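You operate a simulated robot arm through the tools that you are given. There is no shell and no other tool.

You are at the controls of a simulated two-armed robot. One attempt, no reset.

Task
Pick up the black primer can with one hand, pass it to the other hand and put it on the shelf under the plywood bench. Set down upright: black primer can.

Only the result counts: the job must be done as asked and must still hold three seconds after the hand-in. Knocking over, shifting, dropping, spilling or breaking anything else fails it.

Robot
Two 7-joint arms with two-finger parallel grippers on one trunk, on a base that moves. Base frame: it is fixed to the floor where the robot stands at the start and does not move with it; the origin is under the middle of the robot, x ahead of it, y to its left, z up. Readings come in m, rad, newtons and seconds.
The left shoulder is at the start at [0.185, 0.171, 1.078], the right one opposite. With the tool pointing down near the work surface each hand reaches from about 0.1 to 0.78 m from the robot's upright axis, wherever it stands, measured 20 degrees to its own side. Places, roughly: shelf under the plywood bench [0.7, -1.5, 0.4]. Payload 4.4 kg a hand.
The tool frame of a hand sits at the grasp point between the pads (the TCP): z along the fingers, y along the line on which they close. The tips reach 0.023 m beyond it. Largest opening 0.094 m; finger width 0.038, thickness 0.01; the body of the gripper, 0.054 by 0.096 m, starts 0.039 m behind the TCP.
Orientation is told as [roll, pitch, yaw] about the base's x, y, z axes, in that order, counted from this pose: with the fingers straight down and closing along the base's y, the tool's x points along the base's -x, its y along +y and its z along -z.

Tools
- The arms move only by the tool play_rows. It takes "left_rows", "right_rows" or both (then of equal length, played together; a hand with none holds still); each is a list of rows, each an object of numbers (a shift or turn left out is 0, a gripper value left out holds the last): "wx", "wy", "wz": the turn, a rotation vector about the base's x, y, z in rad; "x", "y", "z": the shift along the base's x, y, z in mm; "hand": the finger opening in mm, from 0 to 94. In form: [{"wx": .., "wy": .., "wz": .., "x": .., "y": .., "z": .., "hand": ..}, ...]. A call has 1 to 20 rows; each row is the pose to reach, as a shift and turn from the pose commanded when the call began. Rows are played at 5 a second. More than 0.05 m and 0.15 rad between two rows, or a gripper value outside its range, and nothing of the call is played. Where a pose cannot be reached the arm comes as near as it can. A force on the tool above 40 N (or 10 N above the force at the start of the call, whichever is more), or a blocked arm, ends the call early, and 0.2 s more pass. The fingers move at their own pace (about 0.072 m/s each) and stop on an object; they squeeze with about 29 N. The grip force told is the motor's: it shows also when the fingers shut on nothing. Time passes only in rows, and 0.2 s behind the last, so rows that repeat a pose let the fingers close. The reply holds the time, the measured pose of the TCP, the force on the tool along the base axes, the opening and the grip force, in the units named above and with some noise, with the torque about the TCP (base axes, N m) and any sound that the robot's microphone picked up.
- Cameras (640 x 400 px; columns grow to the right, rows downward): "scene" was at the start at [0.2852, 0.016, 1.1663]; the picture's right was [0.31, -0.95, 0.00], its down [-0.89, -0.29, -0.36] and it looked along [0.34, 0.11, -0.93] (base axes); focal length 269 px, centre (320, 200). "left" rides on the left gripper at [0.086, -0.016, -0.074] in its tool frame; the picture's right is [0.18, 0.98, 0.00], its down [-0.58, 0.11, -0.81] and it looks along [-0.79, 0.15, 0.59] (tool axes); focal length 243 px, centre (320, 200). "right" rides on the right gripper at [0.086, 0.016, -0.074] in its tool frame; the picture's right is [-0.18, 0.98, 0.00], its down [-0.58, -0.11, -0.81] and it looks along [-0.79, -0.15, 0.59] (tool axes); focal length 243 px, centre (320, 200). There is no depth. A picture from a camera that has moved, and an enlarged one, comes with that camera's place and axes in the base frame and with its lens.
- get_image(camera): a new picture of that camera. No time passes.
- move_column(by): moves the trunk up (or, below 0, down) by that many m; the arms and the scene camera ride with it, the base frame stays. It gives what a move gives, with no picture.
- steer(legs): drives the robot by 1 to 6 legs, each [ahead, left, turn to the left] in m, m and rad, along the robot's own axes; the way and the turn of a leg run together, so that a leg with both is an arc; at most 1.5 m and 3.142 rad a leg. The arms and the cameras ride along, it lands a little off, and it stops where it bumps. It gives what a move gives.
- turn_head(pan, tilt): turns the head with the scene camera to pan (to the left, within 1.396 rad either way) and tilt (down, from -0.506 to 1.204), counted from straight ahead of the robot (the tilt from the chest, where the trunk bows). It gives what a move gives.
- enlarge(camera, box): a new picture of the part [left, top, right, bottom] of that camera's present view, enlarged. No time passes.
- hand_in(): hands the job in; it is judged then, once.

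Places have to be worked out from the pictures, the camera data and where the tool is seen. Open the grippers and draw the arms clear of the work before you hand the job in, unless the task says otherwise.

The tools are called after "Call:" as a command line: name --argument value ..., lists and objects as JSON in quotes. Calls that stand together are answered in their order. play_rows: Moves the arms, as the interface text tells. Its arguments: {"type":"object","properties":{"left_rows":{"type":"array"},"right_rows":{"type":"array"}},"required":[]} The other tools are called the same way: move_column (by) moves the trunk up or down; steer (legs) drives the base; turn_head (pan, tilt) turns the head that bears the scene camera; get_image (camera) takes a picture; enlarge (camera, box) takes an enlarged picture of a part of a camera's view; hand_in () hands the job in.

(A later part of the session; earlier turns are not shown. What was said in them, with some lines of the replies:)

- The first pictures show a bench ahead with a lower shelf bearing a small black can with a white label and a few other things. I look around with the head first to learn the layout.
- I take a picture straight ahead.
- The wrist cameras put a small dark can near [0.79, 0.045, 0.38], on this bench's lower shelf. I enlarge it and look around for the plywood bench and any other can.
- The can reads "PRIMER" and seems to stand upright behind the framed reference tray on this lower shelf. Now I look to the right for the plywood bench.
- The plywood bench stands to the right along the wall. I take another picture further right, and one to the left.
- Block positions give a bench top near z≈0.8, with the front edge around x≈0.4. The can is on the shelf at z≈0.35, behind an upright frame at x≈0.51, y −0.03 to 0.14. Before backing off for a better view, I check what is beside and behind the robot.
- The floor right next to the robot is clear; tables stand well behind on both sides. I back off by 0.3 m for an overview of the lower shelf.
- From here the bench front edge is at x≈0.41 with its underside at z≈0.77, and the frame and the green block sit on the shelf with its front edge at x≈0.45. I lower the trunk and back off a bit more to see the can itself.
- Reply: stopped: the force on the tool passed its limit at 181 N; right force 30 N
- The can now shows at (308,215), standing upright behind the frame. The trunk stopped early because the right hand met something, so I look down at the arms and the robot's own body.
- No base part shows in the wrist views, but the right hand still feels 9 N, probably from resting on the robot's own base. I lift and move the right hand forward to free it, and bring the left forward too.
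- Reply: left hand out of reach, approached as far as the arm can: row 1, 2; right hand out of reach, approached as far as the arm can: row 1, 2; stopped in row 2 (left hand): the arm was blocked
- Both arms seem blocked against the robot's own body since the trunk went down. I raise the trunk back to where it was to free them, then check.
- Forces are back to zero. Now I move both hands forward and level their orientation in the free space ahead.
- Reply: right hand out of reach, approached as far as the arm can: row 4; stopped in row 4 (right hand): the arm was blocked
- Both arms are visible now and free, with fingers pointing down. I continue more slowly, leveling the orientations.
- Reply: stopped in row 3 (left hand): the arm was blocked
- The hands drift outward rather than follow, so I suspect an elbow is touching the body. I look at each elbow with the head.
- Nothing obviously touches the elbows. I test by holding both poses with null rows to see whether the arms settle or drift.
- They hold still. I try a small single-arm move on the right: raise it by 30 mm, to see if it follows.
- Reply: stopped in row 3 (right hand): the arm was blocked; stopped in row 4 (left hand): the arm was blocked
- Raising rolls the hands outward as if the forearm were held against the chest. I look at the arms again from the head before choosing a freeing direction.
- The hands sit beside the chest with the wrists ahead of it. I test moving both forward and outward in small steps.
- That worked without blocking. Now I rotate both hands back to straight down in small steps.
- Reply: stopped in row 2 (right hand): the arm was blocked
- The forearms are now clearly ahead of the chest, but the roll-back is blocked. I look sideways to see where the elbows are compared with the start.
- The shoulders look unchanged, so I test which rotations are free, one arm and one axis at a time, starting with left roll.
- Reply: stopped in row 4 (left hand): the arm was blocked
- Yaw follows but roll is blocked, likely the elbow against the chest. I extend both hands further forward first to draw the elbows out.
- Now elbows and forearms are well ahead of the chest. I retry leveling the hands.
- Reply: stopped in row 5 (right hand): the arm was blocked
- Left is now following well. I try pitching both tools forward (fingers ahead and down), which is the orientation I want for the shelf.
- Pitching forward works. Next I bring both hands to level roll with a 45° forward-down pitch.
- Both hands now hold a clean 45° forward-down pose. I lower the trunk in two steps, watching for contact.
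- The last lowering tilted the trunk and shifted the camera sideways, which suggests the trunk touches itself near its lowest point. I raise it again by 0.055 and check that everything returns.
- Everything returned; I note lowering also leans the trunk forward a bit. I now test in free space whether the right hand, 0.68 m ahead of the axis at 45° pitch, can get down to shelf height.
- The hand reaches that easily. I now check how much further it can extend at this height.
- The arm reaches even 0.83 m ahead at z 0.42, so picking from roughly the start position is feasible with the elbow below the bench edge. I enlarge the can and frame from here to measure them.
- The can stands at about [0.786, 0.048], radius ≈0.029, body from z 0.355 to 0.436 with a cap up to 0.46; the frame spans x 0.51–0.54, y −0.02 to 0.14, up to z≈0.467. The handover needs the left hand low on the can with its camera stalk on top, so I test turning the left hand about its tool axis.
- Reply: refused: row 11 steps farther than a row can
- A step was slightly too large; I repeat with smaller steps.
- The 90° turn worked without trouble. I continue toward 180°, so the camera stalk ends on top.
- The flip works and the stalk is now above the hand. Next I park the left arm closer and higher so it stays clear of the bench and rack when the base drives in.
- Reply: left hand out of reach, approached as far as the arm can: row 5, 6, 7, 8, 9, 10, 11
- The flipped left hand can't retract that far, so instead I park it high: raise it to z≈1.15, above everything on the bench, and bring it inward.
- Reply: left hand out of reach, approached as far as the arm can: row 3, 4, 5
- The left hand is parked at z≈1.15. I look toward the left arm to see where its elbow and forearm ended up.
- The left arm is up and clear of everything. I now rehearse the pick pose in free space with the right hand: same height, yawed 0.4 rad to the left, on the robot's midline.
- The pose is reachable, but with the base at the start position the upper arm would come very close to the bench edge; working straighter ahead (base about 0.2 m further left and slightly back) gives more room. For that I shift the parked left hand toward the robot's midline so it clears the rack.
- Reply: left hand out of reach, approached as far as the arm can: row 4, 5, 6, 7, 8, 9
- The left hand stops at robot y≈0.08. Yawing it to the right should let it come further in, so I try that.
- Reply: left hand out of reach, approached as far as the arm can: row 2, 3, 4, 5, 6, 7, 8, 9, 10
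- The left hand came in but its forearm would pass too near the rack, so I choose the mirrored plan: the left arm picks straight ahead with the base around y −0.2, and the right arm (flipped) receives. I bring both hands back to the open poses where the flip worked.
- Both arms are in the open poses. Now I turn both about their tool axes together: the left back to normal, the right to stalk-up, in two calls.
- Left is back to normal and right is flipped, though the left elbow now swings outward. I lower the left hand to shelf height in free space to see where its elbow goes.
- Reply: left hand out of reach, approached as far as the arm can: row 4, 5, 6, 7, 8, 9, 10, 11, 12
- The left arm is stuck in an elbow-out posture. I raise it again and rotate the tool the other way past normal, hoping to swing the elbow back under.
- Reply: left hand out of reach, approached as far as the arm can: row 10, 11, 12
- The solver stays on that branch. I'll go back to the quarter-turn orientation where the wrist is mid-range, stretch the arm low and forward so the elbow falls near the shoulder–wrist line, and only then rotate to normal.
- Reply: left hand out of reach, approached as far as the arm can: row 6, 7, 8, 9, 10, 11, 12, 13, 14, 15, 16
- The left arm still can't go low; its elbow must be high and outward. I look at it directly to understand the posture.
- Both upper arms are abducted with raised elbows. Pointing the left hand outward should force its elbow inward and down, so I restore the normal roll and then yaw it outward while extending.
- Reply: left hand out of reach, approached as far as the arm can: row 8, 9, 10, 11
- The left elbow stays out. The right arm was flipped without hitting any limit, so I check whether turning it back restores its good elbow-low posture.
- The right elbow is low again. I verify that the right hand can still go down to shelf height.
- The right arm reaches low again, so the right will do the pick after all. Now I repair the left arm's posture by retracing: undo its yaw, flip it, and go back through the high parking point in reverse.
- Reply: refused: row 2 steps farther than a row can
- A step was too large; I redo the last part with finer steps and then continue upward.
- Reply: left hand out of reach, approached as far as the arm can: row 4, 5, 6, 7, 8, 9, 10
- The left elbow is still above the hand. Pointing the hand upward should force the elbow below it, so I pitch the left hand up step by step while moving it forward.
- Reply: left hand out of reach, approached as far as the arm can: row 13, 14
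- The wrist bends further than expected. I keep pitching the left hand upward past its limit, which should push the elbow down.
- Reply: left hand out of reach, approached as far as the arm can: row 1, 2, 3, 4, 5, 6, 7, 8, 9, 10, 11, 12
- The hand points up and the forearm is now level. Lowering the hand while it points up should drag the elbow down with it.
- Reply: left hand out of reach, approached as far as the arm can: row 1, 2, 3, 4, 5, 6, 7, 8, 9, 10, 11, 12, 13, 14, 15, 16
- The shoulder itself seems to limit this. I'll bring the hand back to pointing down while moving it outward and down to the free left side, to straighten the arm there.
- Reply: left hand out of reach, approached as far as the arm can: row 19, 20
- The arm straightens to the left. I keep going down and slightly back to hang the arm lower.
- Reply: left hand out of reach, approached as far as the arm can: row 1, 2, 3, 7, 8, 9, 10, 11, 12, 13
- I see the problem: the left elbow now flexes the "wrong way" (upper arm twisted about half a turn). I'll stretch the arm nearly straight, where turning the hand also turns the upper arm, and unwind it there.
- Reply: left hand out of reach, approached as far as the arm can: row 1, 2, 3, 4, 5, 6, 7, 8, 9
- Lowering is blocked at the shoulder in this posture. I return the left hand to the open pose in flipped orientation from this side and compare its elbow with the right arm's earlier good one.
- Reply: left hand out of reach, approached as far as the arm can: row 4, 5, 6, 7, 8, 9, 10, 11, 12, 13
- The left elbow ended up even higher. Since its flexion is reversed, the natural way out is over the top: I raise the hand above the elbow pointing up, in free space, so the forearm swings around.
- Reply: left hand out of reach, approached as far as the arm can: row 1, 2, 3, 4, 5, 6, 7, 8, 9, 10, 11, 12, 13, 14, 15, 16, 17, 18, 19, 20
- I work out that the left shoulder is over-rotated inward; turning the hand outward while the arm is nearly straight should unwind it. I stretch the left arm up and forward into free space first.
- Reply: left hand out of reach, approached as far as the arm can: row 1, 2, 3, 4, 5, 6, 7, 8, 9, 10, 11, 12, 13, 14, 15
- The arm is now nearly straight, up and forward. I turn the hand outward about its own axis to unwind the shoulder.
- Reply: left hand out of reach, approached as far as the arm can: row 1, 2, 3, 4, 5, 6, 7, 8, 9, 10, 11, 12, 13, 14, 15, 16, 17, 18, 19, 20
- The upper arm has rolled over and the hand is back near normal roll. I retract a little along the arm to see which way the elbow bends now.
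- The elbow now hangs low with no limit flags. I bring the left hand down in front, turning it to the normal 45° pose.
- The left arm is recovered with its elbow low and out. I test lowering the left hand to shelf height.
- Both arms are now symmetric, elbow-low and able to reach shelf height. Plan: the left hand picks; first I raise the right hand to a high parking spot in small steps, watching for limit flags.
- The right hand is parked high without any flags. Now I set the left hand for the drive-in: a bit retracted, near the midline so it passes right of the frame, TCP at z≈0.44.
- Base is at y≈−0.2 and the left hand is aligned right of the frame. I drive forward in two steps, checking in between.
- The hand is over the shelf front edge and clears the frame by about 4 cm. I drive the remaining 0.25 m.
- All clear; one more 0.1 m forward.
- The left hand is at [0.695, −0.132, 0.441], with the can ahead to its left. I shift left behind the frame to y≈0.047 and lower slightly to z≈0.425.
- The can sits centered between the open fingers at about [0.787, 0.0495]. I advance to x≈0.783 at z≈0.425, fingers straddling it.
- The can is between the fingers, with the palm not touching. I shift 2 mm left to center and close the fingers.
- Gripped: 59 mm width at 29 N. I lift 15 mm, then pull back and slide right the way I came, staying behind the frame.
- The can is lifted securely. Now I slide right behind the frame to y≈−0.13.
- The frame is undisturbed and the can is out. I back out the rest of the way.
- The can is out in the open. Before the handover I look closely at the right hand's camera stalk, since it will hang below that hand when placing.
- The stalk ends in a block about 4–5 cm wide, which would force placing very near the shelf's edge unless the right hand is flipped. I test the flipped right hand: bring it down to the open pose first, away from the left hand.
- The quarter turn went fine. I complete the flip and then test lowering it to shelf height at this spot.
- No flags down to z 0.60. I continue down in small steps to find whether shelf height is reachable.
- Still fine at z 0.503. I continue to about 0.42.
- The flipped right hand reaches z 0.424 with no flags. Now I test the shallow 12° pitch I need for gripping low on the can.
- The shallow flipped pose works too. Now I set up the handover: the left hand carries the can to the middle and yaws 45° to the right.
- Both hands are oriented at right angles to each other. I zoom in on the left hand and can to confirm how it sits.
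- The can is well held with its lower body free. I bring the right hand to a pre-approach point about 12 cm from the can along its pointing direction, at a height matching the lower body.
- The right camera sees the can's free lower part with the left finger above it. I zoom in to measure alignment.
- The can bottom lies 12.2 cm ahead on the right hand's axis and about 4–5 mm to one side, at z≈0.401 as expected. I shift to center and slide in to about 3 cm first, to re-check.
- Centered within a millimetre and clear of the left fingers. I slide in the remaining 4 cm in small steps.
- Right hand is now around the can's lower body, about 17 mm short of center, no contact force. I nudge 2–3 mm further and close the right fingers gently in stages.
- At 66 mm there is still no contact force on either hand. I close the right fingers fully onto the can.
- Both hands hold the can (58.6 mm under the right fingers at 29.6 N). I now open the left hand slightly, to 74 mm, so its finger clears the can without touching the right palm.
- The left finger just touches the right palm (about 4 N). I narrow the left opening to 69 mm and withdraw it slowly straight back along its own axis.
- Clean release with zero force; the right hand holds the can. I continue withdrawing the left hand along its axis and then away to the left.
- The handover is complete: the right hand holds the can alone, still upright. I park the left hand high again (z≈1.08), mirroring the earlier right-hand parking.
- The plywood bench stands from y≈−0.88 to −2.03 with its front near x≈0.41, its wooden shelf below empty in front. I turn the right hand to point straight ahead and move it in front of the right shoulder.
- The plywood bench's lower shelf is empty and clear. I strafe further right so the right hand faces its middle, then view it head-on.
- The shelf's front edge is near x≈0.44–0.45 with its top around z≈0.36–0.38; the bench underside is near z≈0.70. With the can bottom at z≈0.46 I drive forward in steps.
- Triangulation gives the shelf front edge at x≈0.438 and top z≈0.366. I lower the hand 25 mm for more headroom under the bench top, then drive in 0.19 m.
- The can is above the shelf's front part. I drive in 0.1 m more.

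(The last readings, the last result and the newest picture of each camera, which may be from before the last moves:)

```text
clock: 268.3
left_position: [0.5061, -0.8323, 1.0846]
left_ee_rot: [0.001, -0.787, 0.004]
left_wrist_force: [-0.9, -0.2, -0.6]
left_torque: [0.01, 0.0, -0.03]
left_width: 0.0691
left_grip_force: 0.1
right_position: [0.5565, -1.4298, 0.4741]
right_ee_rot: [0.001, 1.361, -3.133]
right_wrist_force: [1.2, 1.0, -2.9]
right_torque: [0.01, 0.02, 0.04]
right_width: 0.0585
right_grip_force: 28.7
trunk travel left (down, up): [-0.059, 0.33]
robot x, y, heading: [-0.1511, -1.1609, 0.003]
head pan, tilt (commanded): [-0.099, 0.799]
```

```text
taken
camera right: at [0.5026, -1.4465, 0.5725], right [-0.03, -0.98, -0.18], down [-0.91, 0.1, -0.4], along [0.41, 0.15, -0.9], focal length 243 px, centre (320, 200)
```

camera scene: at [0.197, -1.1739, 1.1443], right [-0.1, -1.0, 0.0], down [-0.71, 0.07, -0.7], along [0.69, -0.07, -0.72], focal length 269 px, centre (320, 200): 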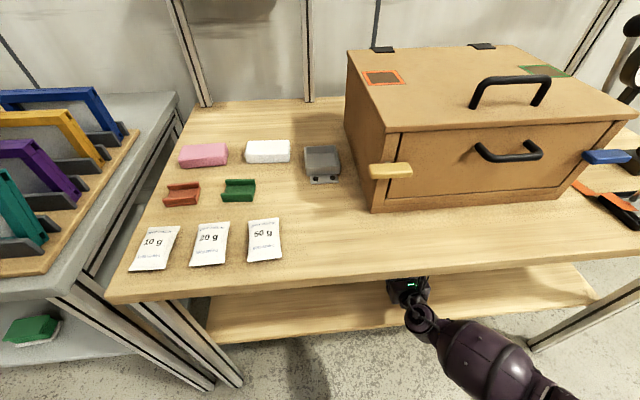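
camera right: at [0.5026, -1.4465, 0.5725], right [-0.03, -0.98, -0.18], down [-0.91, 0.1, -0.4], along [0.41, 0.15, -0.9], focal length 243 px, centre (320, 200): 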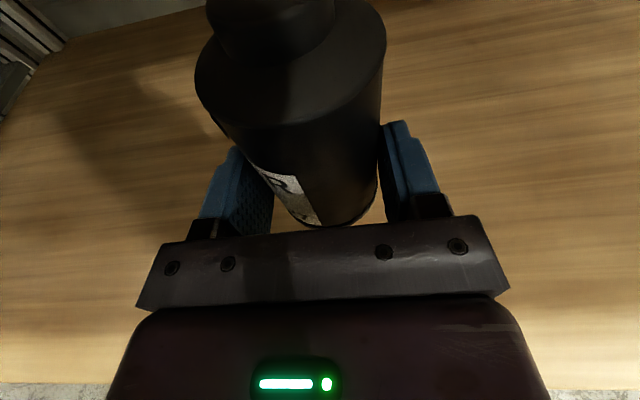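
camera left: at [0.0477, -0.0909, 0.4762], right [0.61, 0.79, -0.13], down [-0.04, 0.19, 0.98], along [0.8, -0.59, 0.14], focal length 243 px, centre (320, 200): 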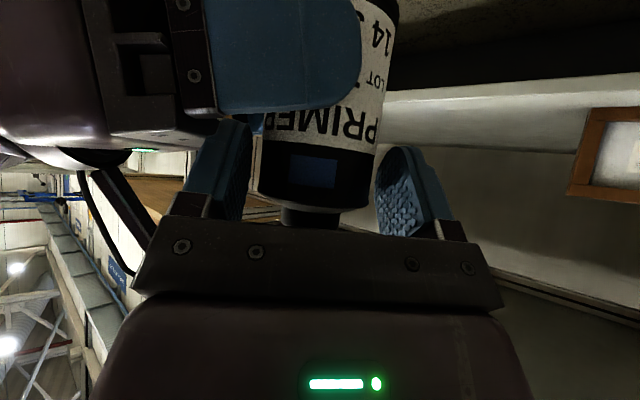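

The can is over the shelf at about [0.571, −1.43], bottom near z 0.436. I lower 55 mm first.

Call:
play_rows --right_rows '[{"z": -8}, {"z": -16}, {"z": -24}, {"z": -32}, {"z": -40}, {"z": -48}, {"z": -55}, {"z": -55}]'

Call:
get_image --camera "right"

```text
clock: 270.1
left_position: [0.5067, -0.8318, 1.0848]
left_ee_rot: [0.001, -0.789, 0.003]
left_wrist_force: [-0.4, 1.1, 0.6]
left_torque: [-0.02, 0.03, 0.01]
left_width: 0.069
left_grip_force: 0.1
right_position: [0.5556, -1.431, 0.418]
right_ee_rot: [0.002, 1.361, -3.134]
right_wrist_force: [0.2, 0.1, -2.0]
right_torque: [0.0, 0.06, 0.03]
right_width: 0.0583
right_grip_force: 29.1
trunk travel left (down, up): [-0.059, 0.33]
robot x, y, heading: [-0.1526, -1.1645, 0.003]
head pan, tilt (commanded): [-0.099, 0.799]
```

```text
taken
camera right: at [0.5023, -1.4465, 0.5174], right [-0.03, -0.98, -0.18], down [-0.91, 0.1, -0.4], along [0.41, 0.15, -0.9], focal length 243 px, centre (320, 200)
```

right: 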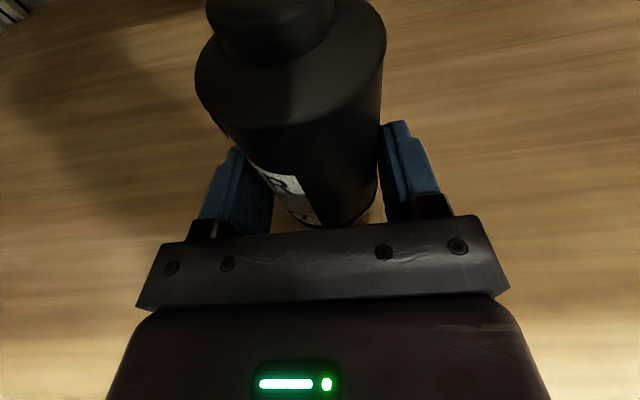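

No contact yet (bottom near 0.380). I lower in small steps and watch the vertical force.

Call:
play_rows --right_rows '[{"z": -2}, {"z": -4}, {"z": -6}, {"z": -6}]'

Call:
play_rows --right_rows '[{"z": -1}, {"z": -2}, {"z": -3}, {"z": -3}]'

```text
clock: 271.1
left_position: [0.5062, -0.8313, 1.0851]
left_ee_rot: [0.002, -0.787, 0.003]
left_wrist_force: [0.4, 1.0, -0.9]
left_torque: [-0.02, 0.02, 0.0]
left_width: 0.0689
left_grip_force: 0.1
right_position: [0.5563, -1.4298, 0.4121]
right_ee_rot: [0.0, 1.361, -3.136]
right_wrist_force: [-0.4, 0.0, -3.4]
right_torque: [-0.04, 0.06, -0.02]
right_width: 0.0585
right_grip_force: 28.5
trunk travel left (down, up): [-0.059, 0.33]
robot x, y, heading: [-0.1519, -1.1649, 0.002]
head pan, tilt (commanded): [-0.099, 0.799]
```

```text
clock: 272.1
left_position: [0.5067, -0.8312, 1.0842]
left_ee_rot: [0.003, -0.786, 0.005]
left_wrist_force: [0.5, 1.4, 0.9]
left_torque: [0.0, 0.02, -0.03]
left_width: 0.0688
left_grip_force: 0.1
right_position: [0.5566, -1.4304, 0.4094]
right_ee_rot: [0.002, 1.363, -3.134]
right_wrist_force: [-0.8, 0.5, -3.2]
right_torque: [0.03, 0.07, 0.01]
right_width: 0.0586
right_grip_force: 28.9
trunk travel left (down, up): [-0.059, 0.33]
robot x, y, heading: [-0.1547, -1.1653, 0.003]
head pan, tilt (commanded): [-0.099, 0.799]
```

Still only the can's weight. I continue in 2–3 mm steps.

Call:
play_rows --right_rows '[{"z": -1}, {"z": -2}, {"z": -3}, {"z": -3}]'

Call:
play_rows --right_rows '[{"z": -1}, {"z": -2}, {"z": -3}, {"z": -3}]'

```text
clock: 273.1
left_position: [0.5066, -0.8315, 1.0838]
left_ee_rot: [0.003, -0.786, 0.004]
left_wrist_force: [-0.1, 0.6, -0.2]
left_torque: [-0.01, 0.01, 0.03]
left_width: 0.0691
left_grip_force: 0.1
right_position: [0.5566, -1.4299, 0.4066]
right_ee_rot: [0.002, 1.361, -3.134]
right_wrist_force: [-0.2, -0.1, -2.6]
right_torque: [-0.02, 0.05, 0.0]
right_width: 0.0586
right_grip_force: 28.8
trunk travel left (down, up): [-0.059, 0.33]
robot x, y, heading: [-0.151, -1.1662, 0.002]
head pan, tilt (commanded): [-0.099, 0.799]
```

```text
clock: 274.1
left_position: [0.5057, -0.831, 1.085]
left_ee_rot: [0.002, -0.786, 0.004]
left_wrist_force: [0.3, -1.1, -1.2]
left_torque: [0.02, -0.01, 0.01]
left_width: 0.069
left_grip_force: 0.0
right_position: [0.557, -1.4293, 0.4038]
right_ee_rot: [0.002, 1.361, -3.136]
right_wrist_force: [0.1, 0.2, -4.1]
right_torque: [0.02, 0.05, 0.01]
right_width: 0.0583
right_grip_force: 29.2
trunk travel left (down, up): [-0.059, 0.33]
robot x, y, heading: [-0.1529, -1.1621, 0.003]
head pan, tilt (commanded): [-0.099, 0.799]
```

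Bottom should be near 0.366 now. I keep stepping down carefully.

Call:
play_rows --right_rows '[{"z": -1}, {"z": -2}, {"z": -2}]'

Call:
play_rows --right_rows '[{"z": -1}, {"z": -2}, {"z": -2}]'

Call:
play_rows --right_rows '[{"z": -1}, {"z": -2}, {"z": -2}]'

```text
clock: 274.9
left_position: [0.5055, -0.8323, 1.0845]
left_ee_rot: [0.0, -0.786, 0.004]
left_wrist_force: [0.2, 0.5, 0.1]
left_torque: [0.03, -0.02, 0.02]
left_width: 0.0689
left_grip_force: 0.0
right_position: [0.5559, -1.4295, 0.4009]
right_ee_rot: [0.002, 1.361, -3.134]
right_wrist_force: [-0.1, 0.5, -3.3]
right_torque: [0.03, 0.05, -0.01]
right_width: 0.0586
right_grip_force: 29.0
trunk travel left (down, up): [-0.059, 0.33]
robot x, y, heading: [-0.1531, -1.1634, 0.002]
head pan, tilt (commanded): [-0.099, 0.799]
```

```text
clock: 275.7
left_position: [0.5062, -0.8303, 1.0846]
left_ee_rot: [0.001, -0.788, 0.003]
left_wrist_force: [0.6, 0.2, 0.3]
left_torque: [0.0, 0.03, -0.02]
left_width: 0.0691
left_grip_force: 0.0
right_position: [0.5568, -1.4291, 0.3982]
right_ee_rot: [0.0, 1.362, -3.134]
right_wrist_force: [0.1, 0.3, -2.7]
right_torque: [-0.02, 0.08, 0.03]
right_width: 0.0585
right_grip_force: 29.0
trunk travel left (down, up): [-0.059, 0.33]
robot x, y, heading: [-0.1528, -1.1624, 0.002]
head pan, tilt (commanded): [-0.099, 0.799]
```

```text
clock: 276.5
left_position: [0.506, -0.8318, 1.0856]
left_ee_rot: [0.001, -0.786, 0.003]
left_wrist_force: [-0.3, 0.5, 0.1]
left_torque: [0.01, 0.0, -0.02]
left_width: 0.0689
left_grip_force: 0.0
right_position: [0.557, -1.4292, 0.3981]
right_ee_rot: [0.002, 1.36, -3.135]
right_wrist_force: [0.3, 0.8, -2.1]
right_torque: [0.0, 0.05, 0.01]
right_width: 0.0589
right_grip_force: 29.0
trunk travel left (down, up): [-0.059, 0.33]
robot x, y, heading: [-0.1534, -1.1633, -0.001]
head pan, tilt (commanded): [-0.099, 0.799]
```

The last step barely lowered the hand and the load on it dropped slightly, so contact may have begun. I check the view and take one more 2 mm step.

Call:
play_rows --right_rows '[{"z": -1}, {"z": -2}, {"z": -2}]'

Call:
enlarge --camera "right" --box '[180, 80, 440, 250]'

```text
clock: 277.3
left_position: [0.504, -0.8305, 1.0865]
left_ee_rot: [0.001, -0.79, 0.002]
left_wrist_force: [0.2, 0.0, 0.6]
left_torque: [0.0, -0.02, 0.01]
left_width: 0.0689
left_grip_force: 0.1
right_position: [0.5585, -1.4296, 0.3978]
right_ee_rot: [0.005, 1.364, -3.131]
right_wrist_force: [-9.0, -2.8, 13.9]
right_torque: [0.03, 1.38, 0.25]
right_width: 0.0582
right_grip_force: 28.9
trunk travel left (down, up): [-0.059, 0.33]
robot x, y, heading: [-0.1568, -1.1619, -0.001]
head pan, tilt (commanded): [-0.099, 0.799]
```

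```text
2.35 times, centred on (310, 165) of right
camera zoom: at [0.5028, -1.4462, 0.4966], right [-0.03, -0.98, -0.18], down [-0.91, 0.1, -0.4], along [0.42, 0.15, -0.9], focal length 571 px, centre (344, 282)
```

zoom: 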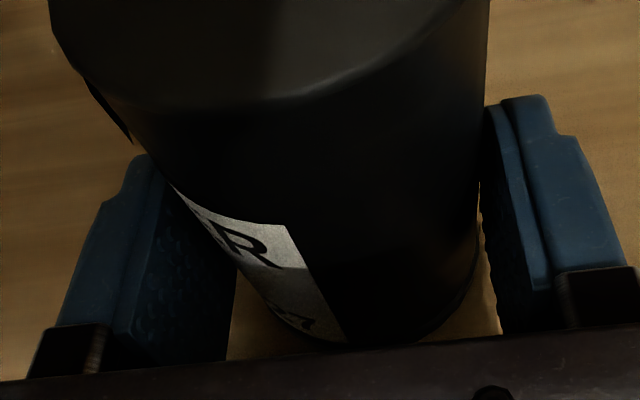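

Contact: +14 N vertical. I hold still to read steady forces before deciding.

Call:
play_rows --right_rows '[{"z": 1}, {"z": 1}, {"z": 1}]'

Call:
get_image --camera "scene"

```text
clock: 278.1
left_position: [0.5051, -0.8319, 1.0849]
left_ee_rot: [0.002, -0.787, 0.002]
left_wrist_force: [0.1, 0.4, -0.6]
left_torque: [0.0, -0.02, -0.03]
left_width: 0.0692
left_grip_force: 0.1
right_position: [0.558, -1.4298, 0.3986]
right_ee_rot: [0.002, 1.363, -3.134]
right_wrist_force: [3.2, -2.4, 4.6]
right_torque: [-0.02, 0.32, 0.11]
right_width: 0.0583
right_grip_force: 29.7
trunk travel left (down, up): [-0.059, 0.33]
robot x, y, heading: [-0.1515, -1.1646, -0.002]
head pan, tilt (commanded): [-0.099, 0.799]
```

```text
taken
camera scene: at [0.196, -1.1738, 1.1447], right [-0.1, -1.0, 0.0], down [-0.71, 0.07, -0.7], along [0.69, -0.07, -0.72], focal length 269 px, centre (320, 200)
```

scene: 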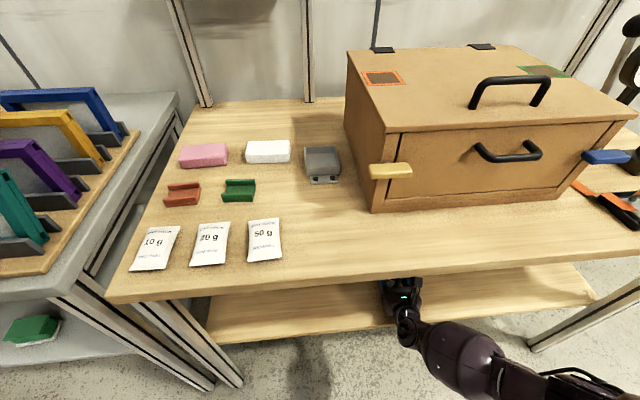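

The contact acts about 6 cm behind the grip point, i.e. a small box under the flipped gripper touches the shelf, so the can's bottom is just a few millimetres above it at most. I release now: open slightly first, then fully.

Call:
play_rows --right_rows '[{"hand": 60}, {"hand": 62}, {"hand": 66}, {"hand": 70}, {"hand": 70}]'

Call:
get_image --camera "right"

```text
clock: 279.3
left_position: [0.5048, -0.8321, 1.0855]
left_ee_rot: [0.001, -0.787, 0.004]
left_wrist_force: [-0.4, 0.9, -0.1]
left_torque: [-0.02, 0.0, 0.0]
left_width: 0.0692
left_grip_force: 0.1
right_position: [0.5569, -1.4292, 0.3981]
right_ee_rot: [-0.001, 1.363, -3.135]
right_wrist_force: [2.2, 0.4, 5.2]
right_torque: [0.02, 0.16, -0.03]
right_width: 0.0698
right_grip_force: 0.0
trunk travel left (down, up): [-0.059, 0.33]
robot x, y, heading: [-0.1544, -1.1631, 0.001]
head pan, tilt (commanded): [-0.099, 0.799]
```

```text
taken
camera right: at [0.5028, -1.4459, 0.4966], right [-0.03, -0.98, -0.18], down [-0.91, 0.1, -0.4], along [0.41, 0.15, -0.9], focal length 243 px, centre (320, 200)
```

right: 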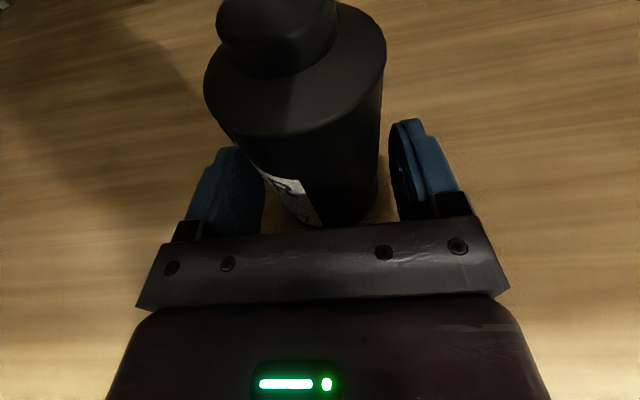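

The can settled down a few millimetres and stands between the open fingers. I open fully and raise the gripper 3 mm off the shelf.

Call:
play_rows --right_rows '[{"hand": 78}, {"hand": 86}, {"hand": 94}, {"hand": 94, "z": 1}, {"hand": 94, "z": 3}, {"hand": 94, "z": 3}]'

Call:
get_image --camera "right"

```text
clock: 280.7
left_position: [0.5054, -0.8317, 1.0844]
left_ee_rot: [0.004, -0.786, 0.003]
left_wrist_force: [0.0, 0.0, 0.0]
left_torque: [0.0, 0.02, 0.01]
left_width: 0.0691
left_grip_force: 0.0
right_position: [0.5557, -1.4292, 0.4003]
right_ee_rot: [0.003, 1.361, -3.133]
right_wrist_force: [-0.4, -0.5, -0.2]
right_torque: [0.02, 0.04, 0.0]
right_width: 0.0941
right_grip_force: 0.1
trunk travel left (down, up): [-0.059, 0.33]
robot x, y, heading: [-0.1513, -1.169, 0.005]
head pan, tilt (commanded): [-0.099, 0.799]
```

```text
taken
camera right: at [0.5021, -1.4465, 0.4985], right [-0.03, -0.98, -0.18], down [-0.91, 0.1, -0.4], along [0.41, 0.15, -0.9], focal length 243 px, centre (320, 200)
```

right: 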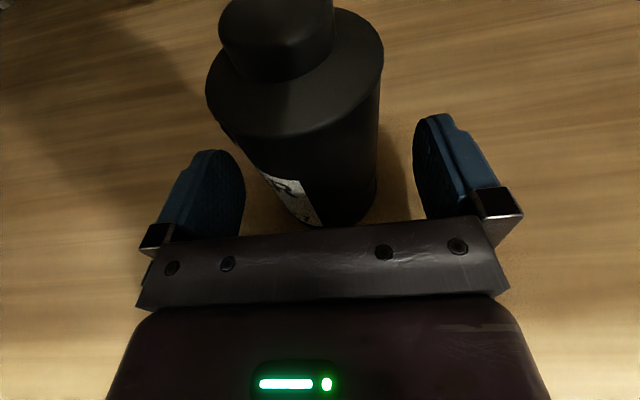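

All forces are zero and the can stands free. I withdraw the hand straight back with the arm.

Call:
play_rows --right_rows '[{"x": -10}, {"x": -20}, {"x": -30}, {"x": -40}, {"x": -50}, {"x": -60}, {"x": -70}, {"x": -80}, {"x": -80}]'

Call:
get_image --camera "right"

```text
clock: 282.7
left_position: [0.5055, -0.8327, 1.0847]
left_ee_rot: [0.001, -0.787, 0.005]
left_wrist_force: [0.3, -0.9, 0.4]
left_torque: [-0.02, -0.02, 0.01]
left_width: 0.069
left_grip_force: 0.0
right_position: [0.4766, -1.431, 0.4011]
right_ee_rot: [0.004, 1.364, -3.134]
right_wrist_force: [0.7, -0.4, -1.1]
right_torque: [0.0, -0.01, 0.01]
right_width: 0.094
right_grip_force: 0.0
trunk travel left (down, up): [-0.059, 0.33]
robot x, y, heading: [-0.1485, -1.1651, -0.003]
head pan, tilt (commanded): [-0.099, 0.799]
```

```text
taken
camera right: at [0.4223, -1.4475, 0.4998], right [-0.03, -0.98, -0.18], down [-0.91, 0.1, -0.4], along [0.41, 0.15, -0.9], focal length 243 px, centre (320, 200)
```

right: 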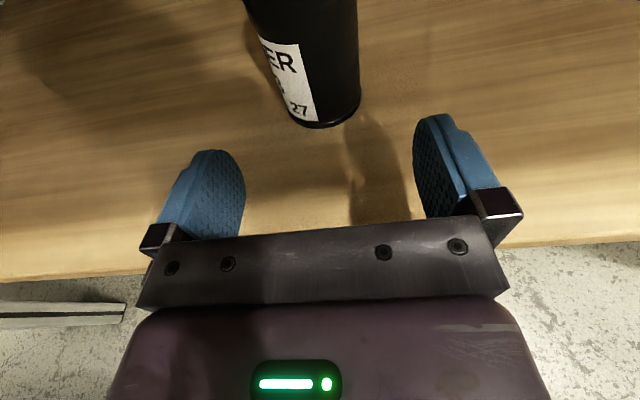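

The can stands upright on the shelf and the hand is clear. I back the base off to draw both arms away and verify from the head camera.

Call:
steer --legs '[[-0.38, 0.0, 0.0]]'

Call:
turn_head --pan -0.2 --tilt 0.75

Call:
get_image --camera "scene"

Call:
get_image --camera "right"

```text
clock: 285.1
left_position: [0.1318, -0.8287, 1.0847]
left_ee_rot: [0.002, -0.789, 0.011]
left_wrist_force: [0.2, -0.8, 0.2]
left_torque: [-0.01, 0.02, 0.01]
left_width: 0.0692
left_grip_force: 0.1
right_position: [0.1068, -1.4279, 0.4009]
right_ee_rot: [0.002, 1.363, -3.13]
right_wrist_force: [-0.2, -0.6, 0.6]
right_torque: [0.01, 0.01, 0.01]
right_width: 0.0942
right_grip_force: 0.0
trunk travel left (down, up): [-0.059, 0.33]
robot x, y, heading: [-0.5246, -1.1684, 0.008]
head pan, tilt (commanded): [-0.099, 0.799]
```

```text
clock: 285.8
left_position: [0.1314, -0.8284, 1.084]
left_ee_rot: [0.002, -0.786, 0.011]
left_wrist_force: [-0.5, 0.3, -0.3]
left_torque: [-0.01, 0.04, 0.02]
left_width: 0.0691
left_grip_force: 0.1
right_position: [0.1058, -1.4289, 0.4006]
right_ee_rot: [0.002, 1.363, -3.126]
right_wrist_force: [-0.3, 0.2, 0.3]
right_torque: [0.0, 0.01, -0.01]
right_width: 0.0938
right_grip_force: 0.0
trunk travel left (down, up): [-0.059, 0.33]
robot x, y, heading: [-0.5203, -1.1698, 0.008]
head pan, tilt (commanded): [-0.201, 0.75]
```

```text
taken
camera scene: at [-0.1746, -1.1814, 1.1486], right [-0.19, -0.98, 0.0], down [-0.67, 0.13, -0.73], along [0.72, -0.14, -0.68], focal length 269 px, centre (320, 200)
```

scene: 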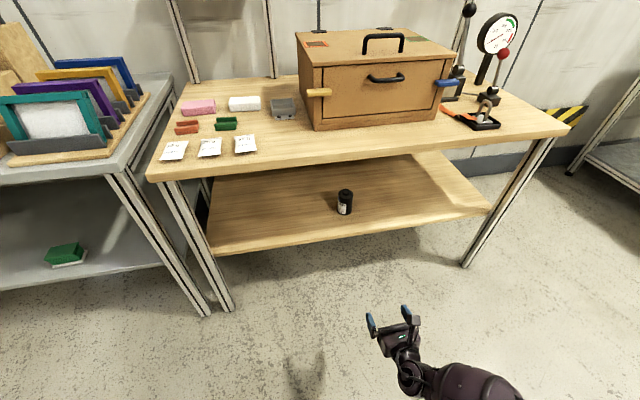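

```text
taken
camera right: at [0.0524, -1.4452, 0.4998], right [-0.03, -0.98, -0.18], down [-0.91, 0.1, -0.4], along [0.41, 0.15, -0.9], focal length 243 px, centre (320, 200)
```

right: 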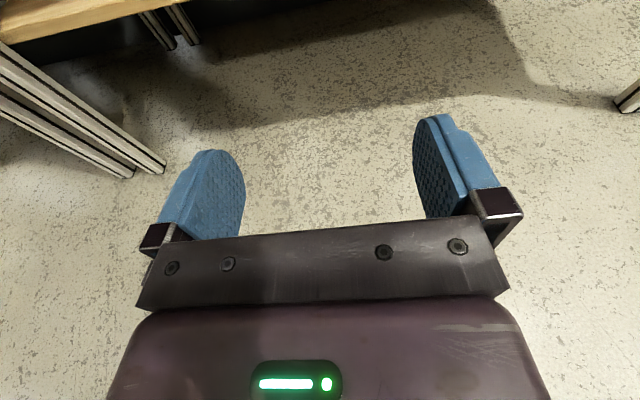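

The can stands on the plywood bench's shelf. I zoom in to confirm it is upright and open the left gripper fully.

Call:
enlarge --camera "scene" --box '[290, 150, 410, 250]'

Call:
play_rows --left_rows '[{"hand": 80}, {"hand": 94}, {"hand": 94}]'

Call:
turn_head --pan 0.7 --tilt 0.5

Call:
get_image --camera "scene"

```text
4.00 times, centred on (350, 200) of scene
camera zoom: at [-0.1746, -1.1814, 1.1486], right [-0.19, -0.98, 0.0], down [-0.67, 0.13, -0.73], along [0.72, -0.14, -0.68], focal length 1076 px, centre (200, 200)
```

zoom: 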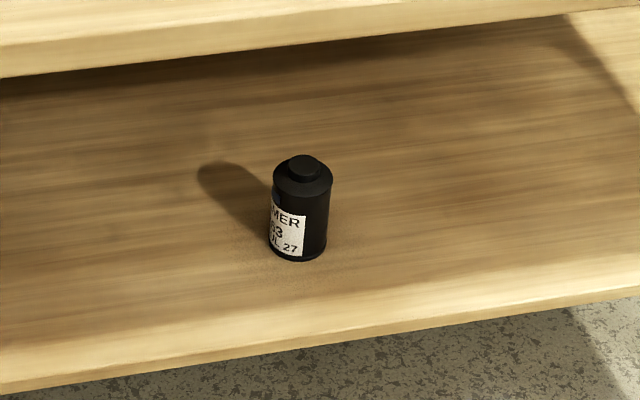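

```text
clock: 286.6
left_position: [0.1317, -0.8289, 1.0855]
left_ee_rot: [0.002, -0.787, 0.011]
left_wrist_force: [-0.6, 0.5, 0.2]
left_torque: [-0.02, 0.02, -0.02]
left_width: 0.0942
left_grip_force: 0.0
right_position: [0.1061, -1.4289, 0.4013]
right_ee_rot: [0.002, 1.363, -3.127]
right_wrist_force: [0.5, 0.1, 0.2]
right_torque: [-0.03, 0.02, -0.02]
right_width: 0.094
right_grip_force: 0.1
trunk travel left (down, up): [-0.059, 0.33]
robot x, y, heading: [-0.5215, -1.1641, 0.001]
head pan, tilt (commanded): [-0.201, 0.75]
```

```text
clock: 287.8
left_position: [0.1313, -0.8295, 1.0854]
left_ee_rot: [0.002, -0.788, 0.01]
left_wrist_force: [0.3, -0.4, -0.3]
left_torque: [0.02, 0.03, 0.01]
left_width: 0.0937
left_grip_force: 0.0
right_position: [0.1062, -1.4285, 0.3999]
right_ee_rot: [0.0, 1.366, -3.128]
right_wrist_force: [0.4, -0.1, 0.5]
right_torque: [-0.02, 0.01, 0.03]
right_width: 0.0941
right_grip_force: 0.1
trunk travel left (down, up): [-0.059, 0.33]
robot x, y, heading: [-0.5227, -1.1646, 0.003]
head pan, tilt (commanded): [0.7, 0.499]
```

```text
taken
camera scene: at [-0.1866, -1.1065, 1.1705], right [0.65, -0.76, 0.0], down [-0.36, -0.31, -0.88], along [0.67, 0.57, -0.48], focal length 269 px, centre (320, 200)
```

scene: 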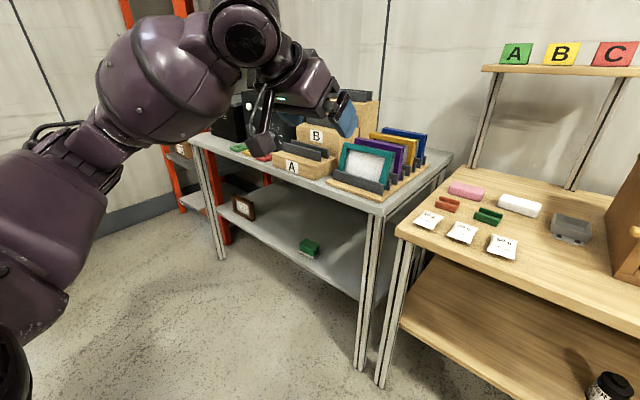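

The black primer can stands upright on the shelf under the plywood bench. The frame, the green block and everything on the benches look undisturbed. Both grippers are open and clear of the benches, so I hand the job in.

Call:
hand_in

```text
The job is handed in.
```

The black primer can is standing upright on the shelf under the plywood bench, about 13 cm in from the front edge. The job is handed in, but the judge's verdict hasn't come back.

- **Pick:** the left hand took the can from the grey bench's lower shelf, going around the reference frame that stood in front of it.
- **Pass:** the left hand passed it directly to the right hand in open space in front of the bench, with no surface in between.
- **Place:** the right hand let go with the can a few millimetres above the shelf, because part of the gripper touched the shelf first. The can dropped that distance and settled upright; I confirmed this in the camera views after backing away.

In the final pictures the frame, the green block and the items on both benches looked undisturbed, and no drive or arm move bumped them. Both grippers are open and the arms are well clear of the benches.
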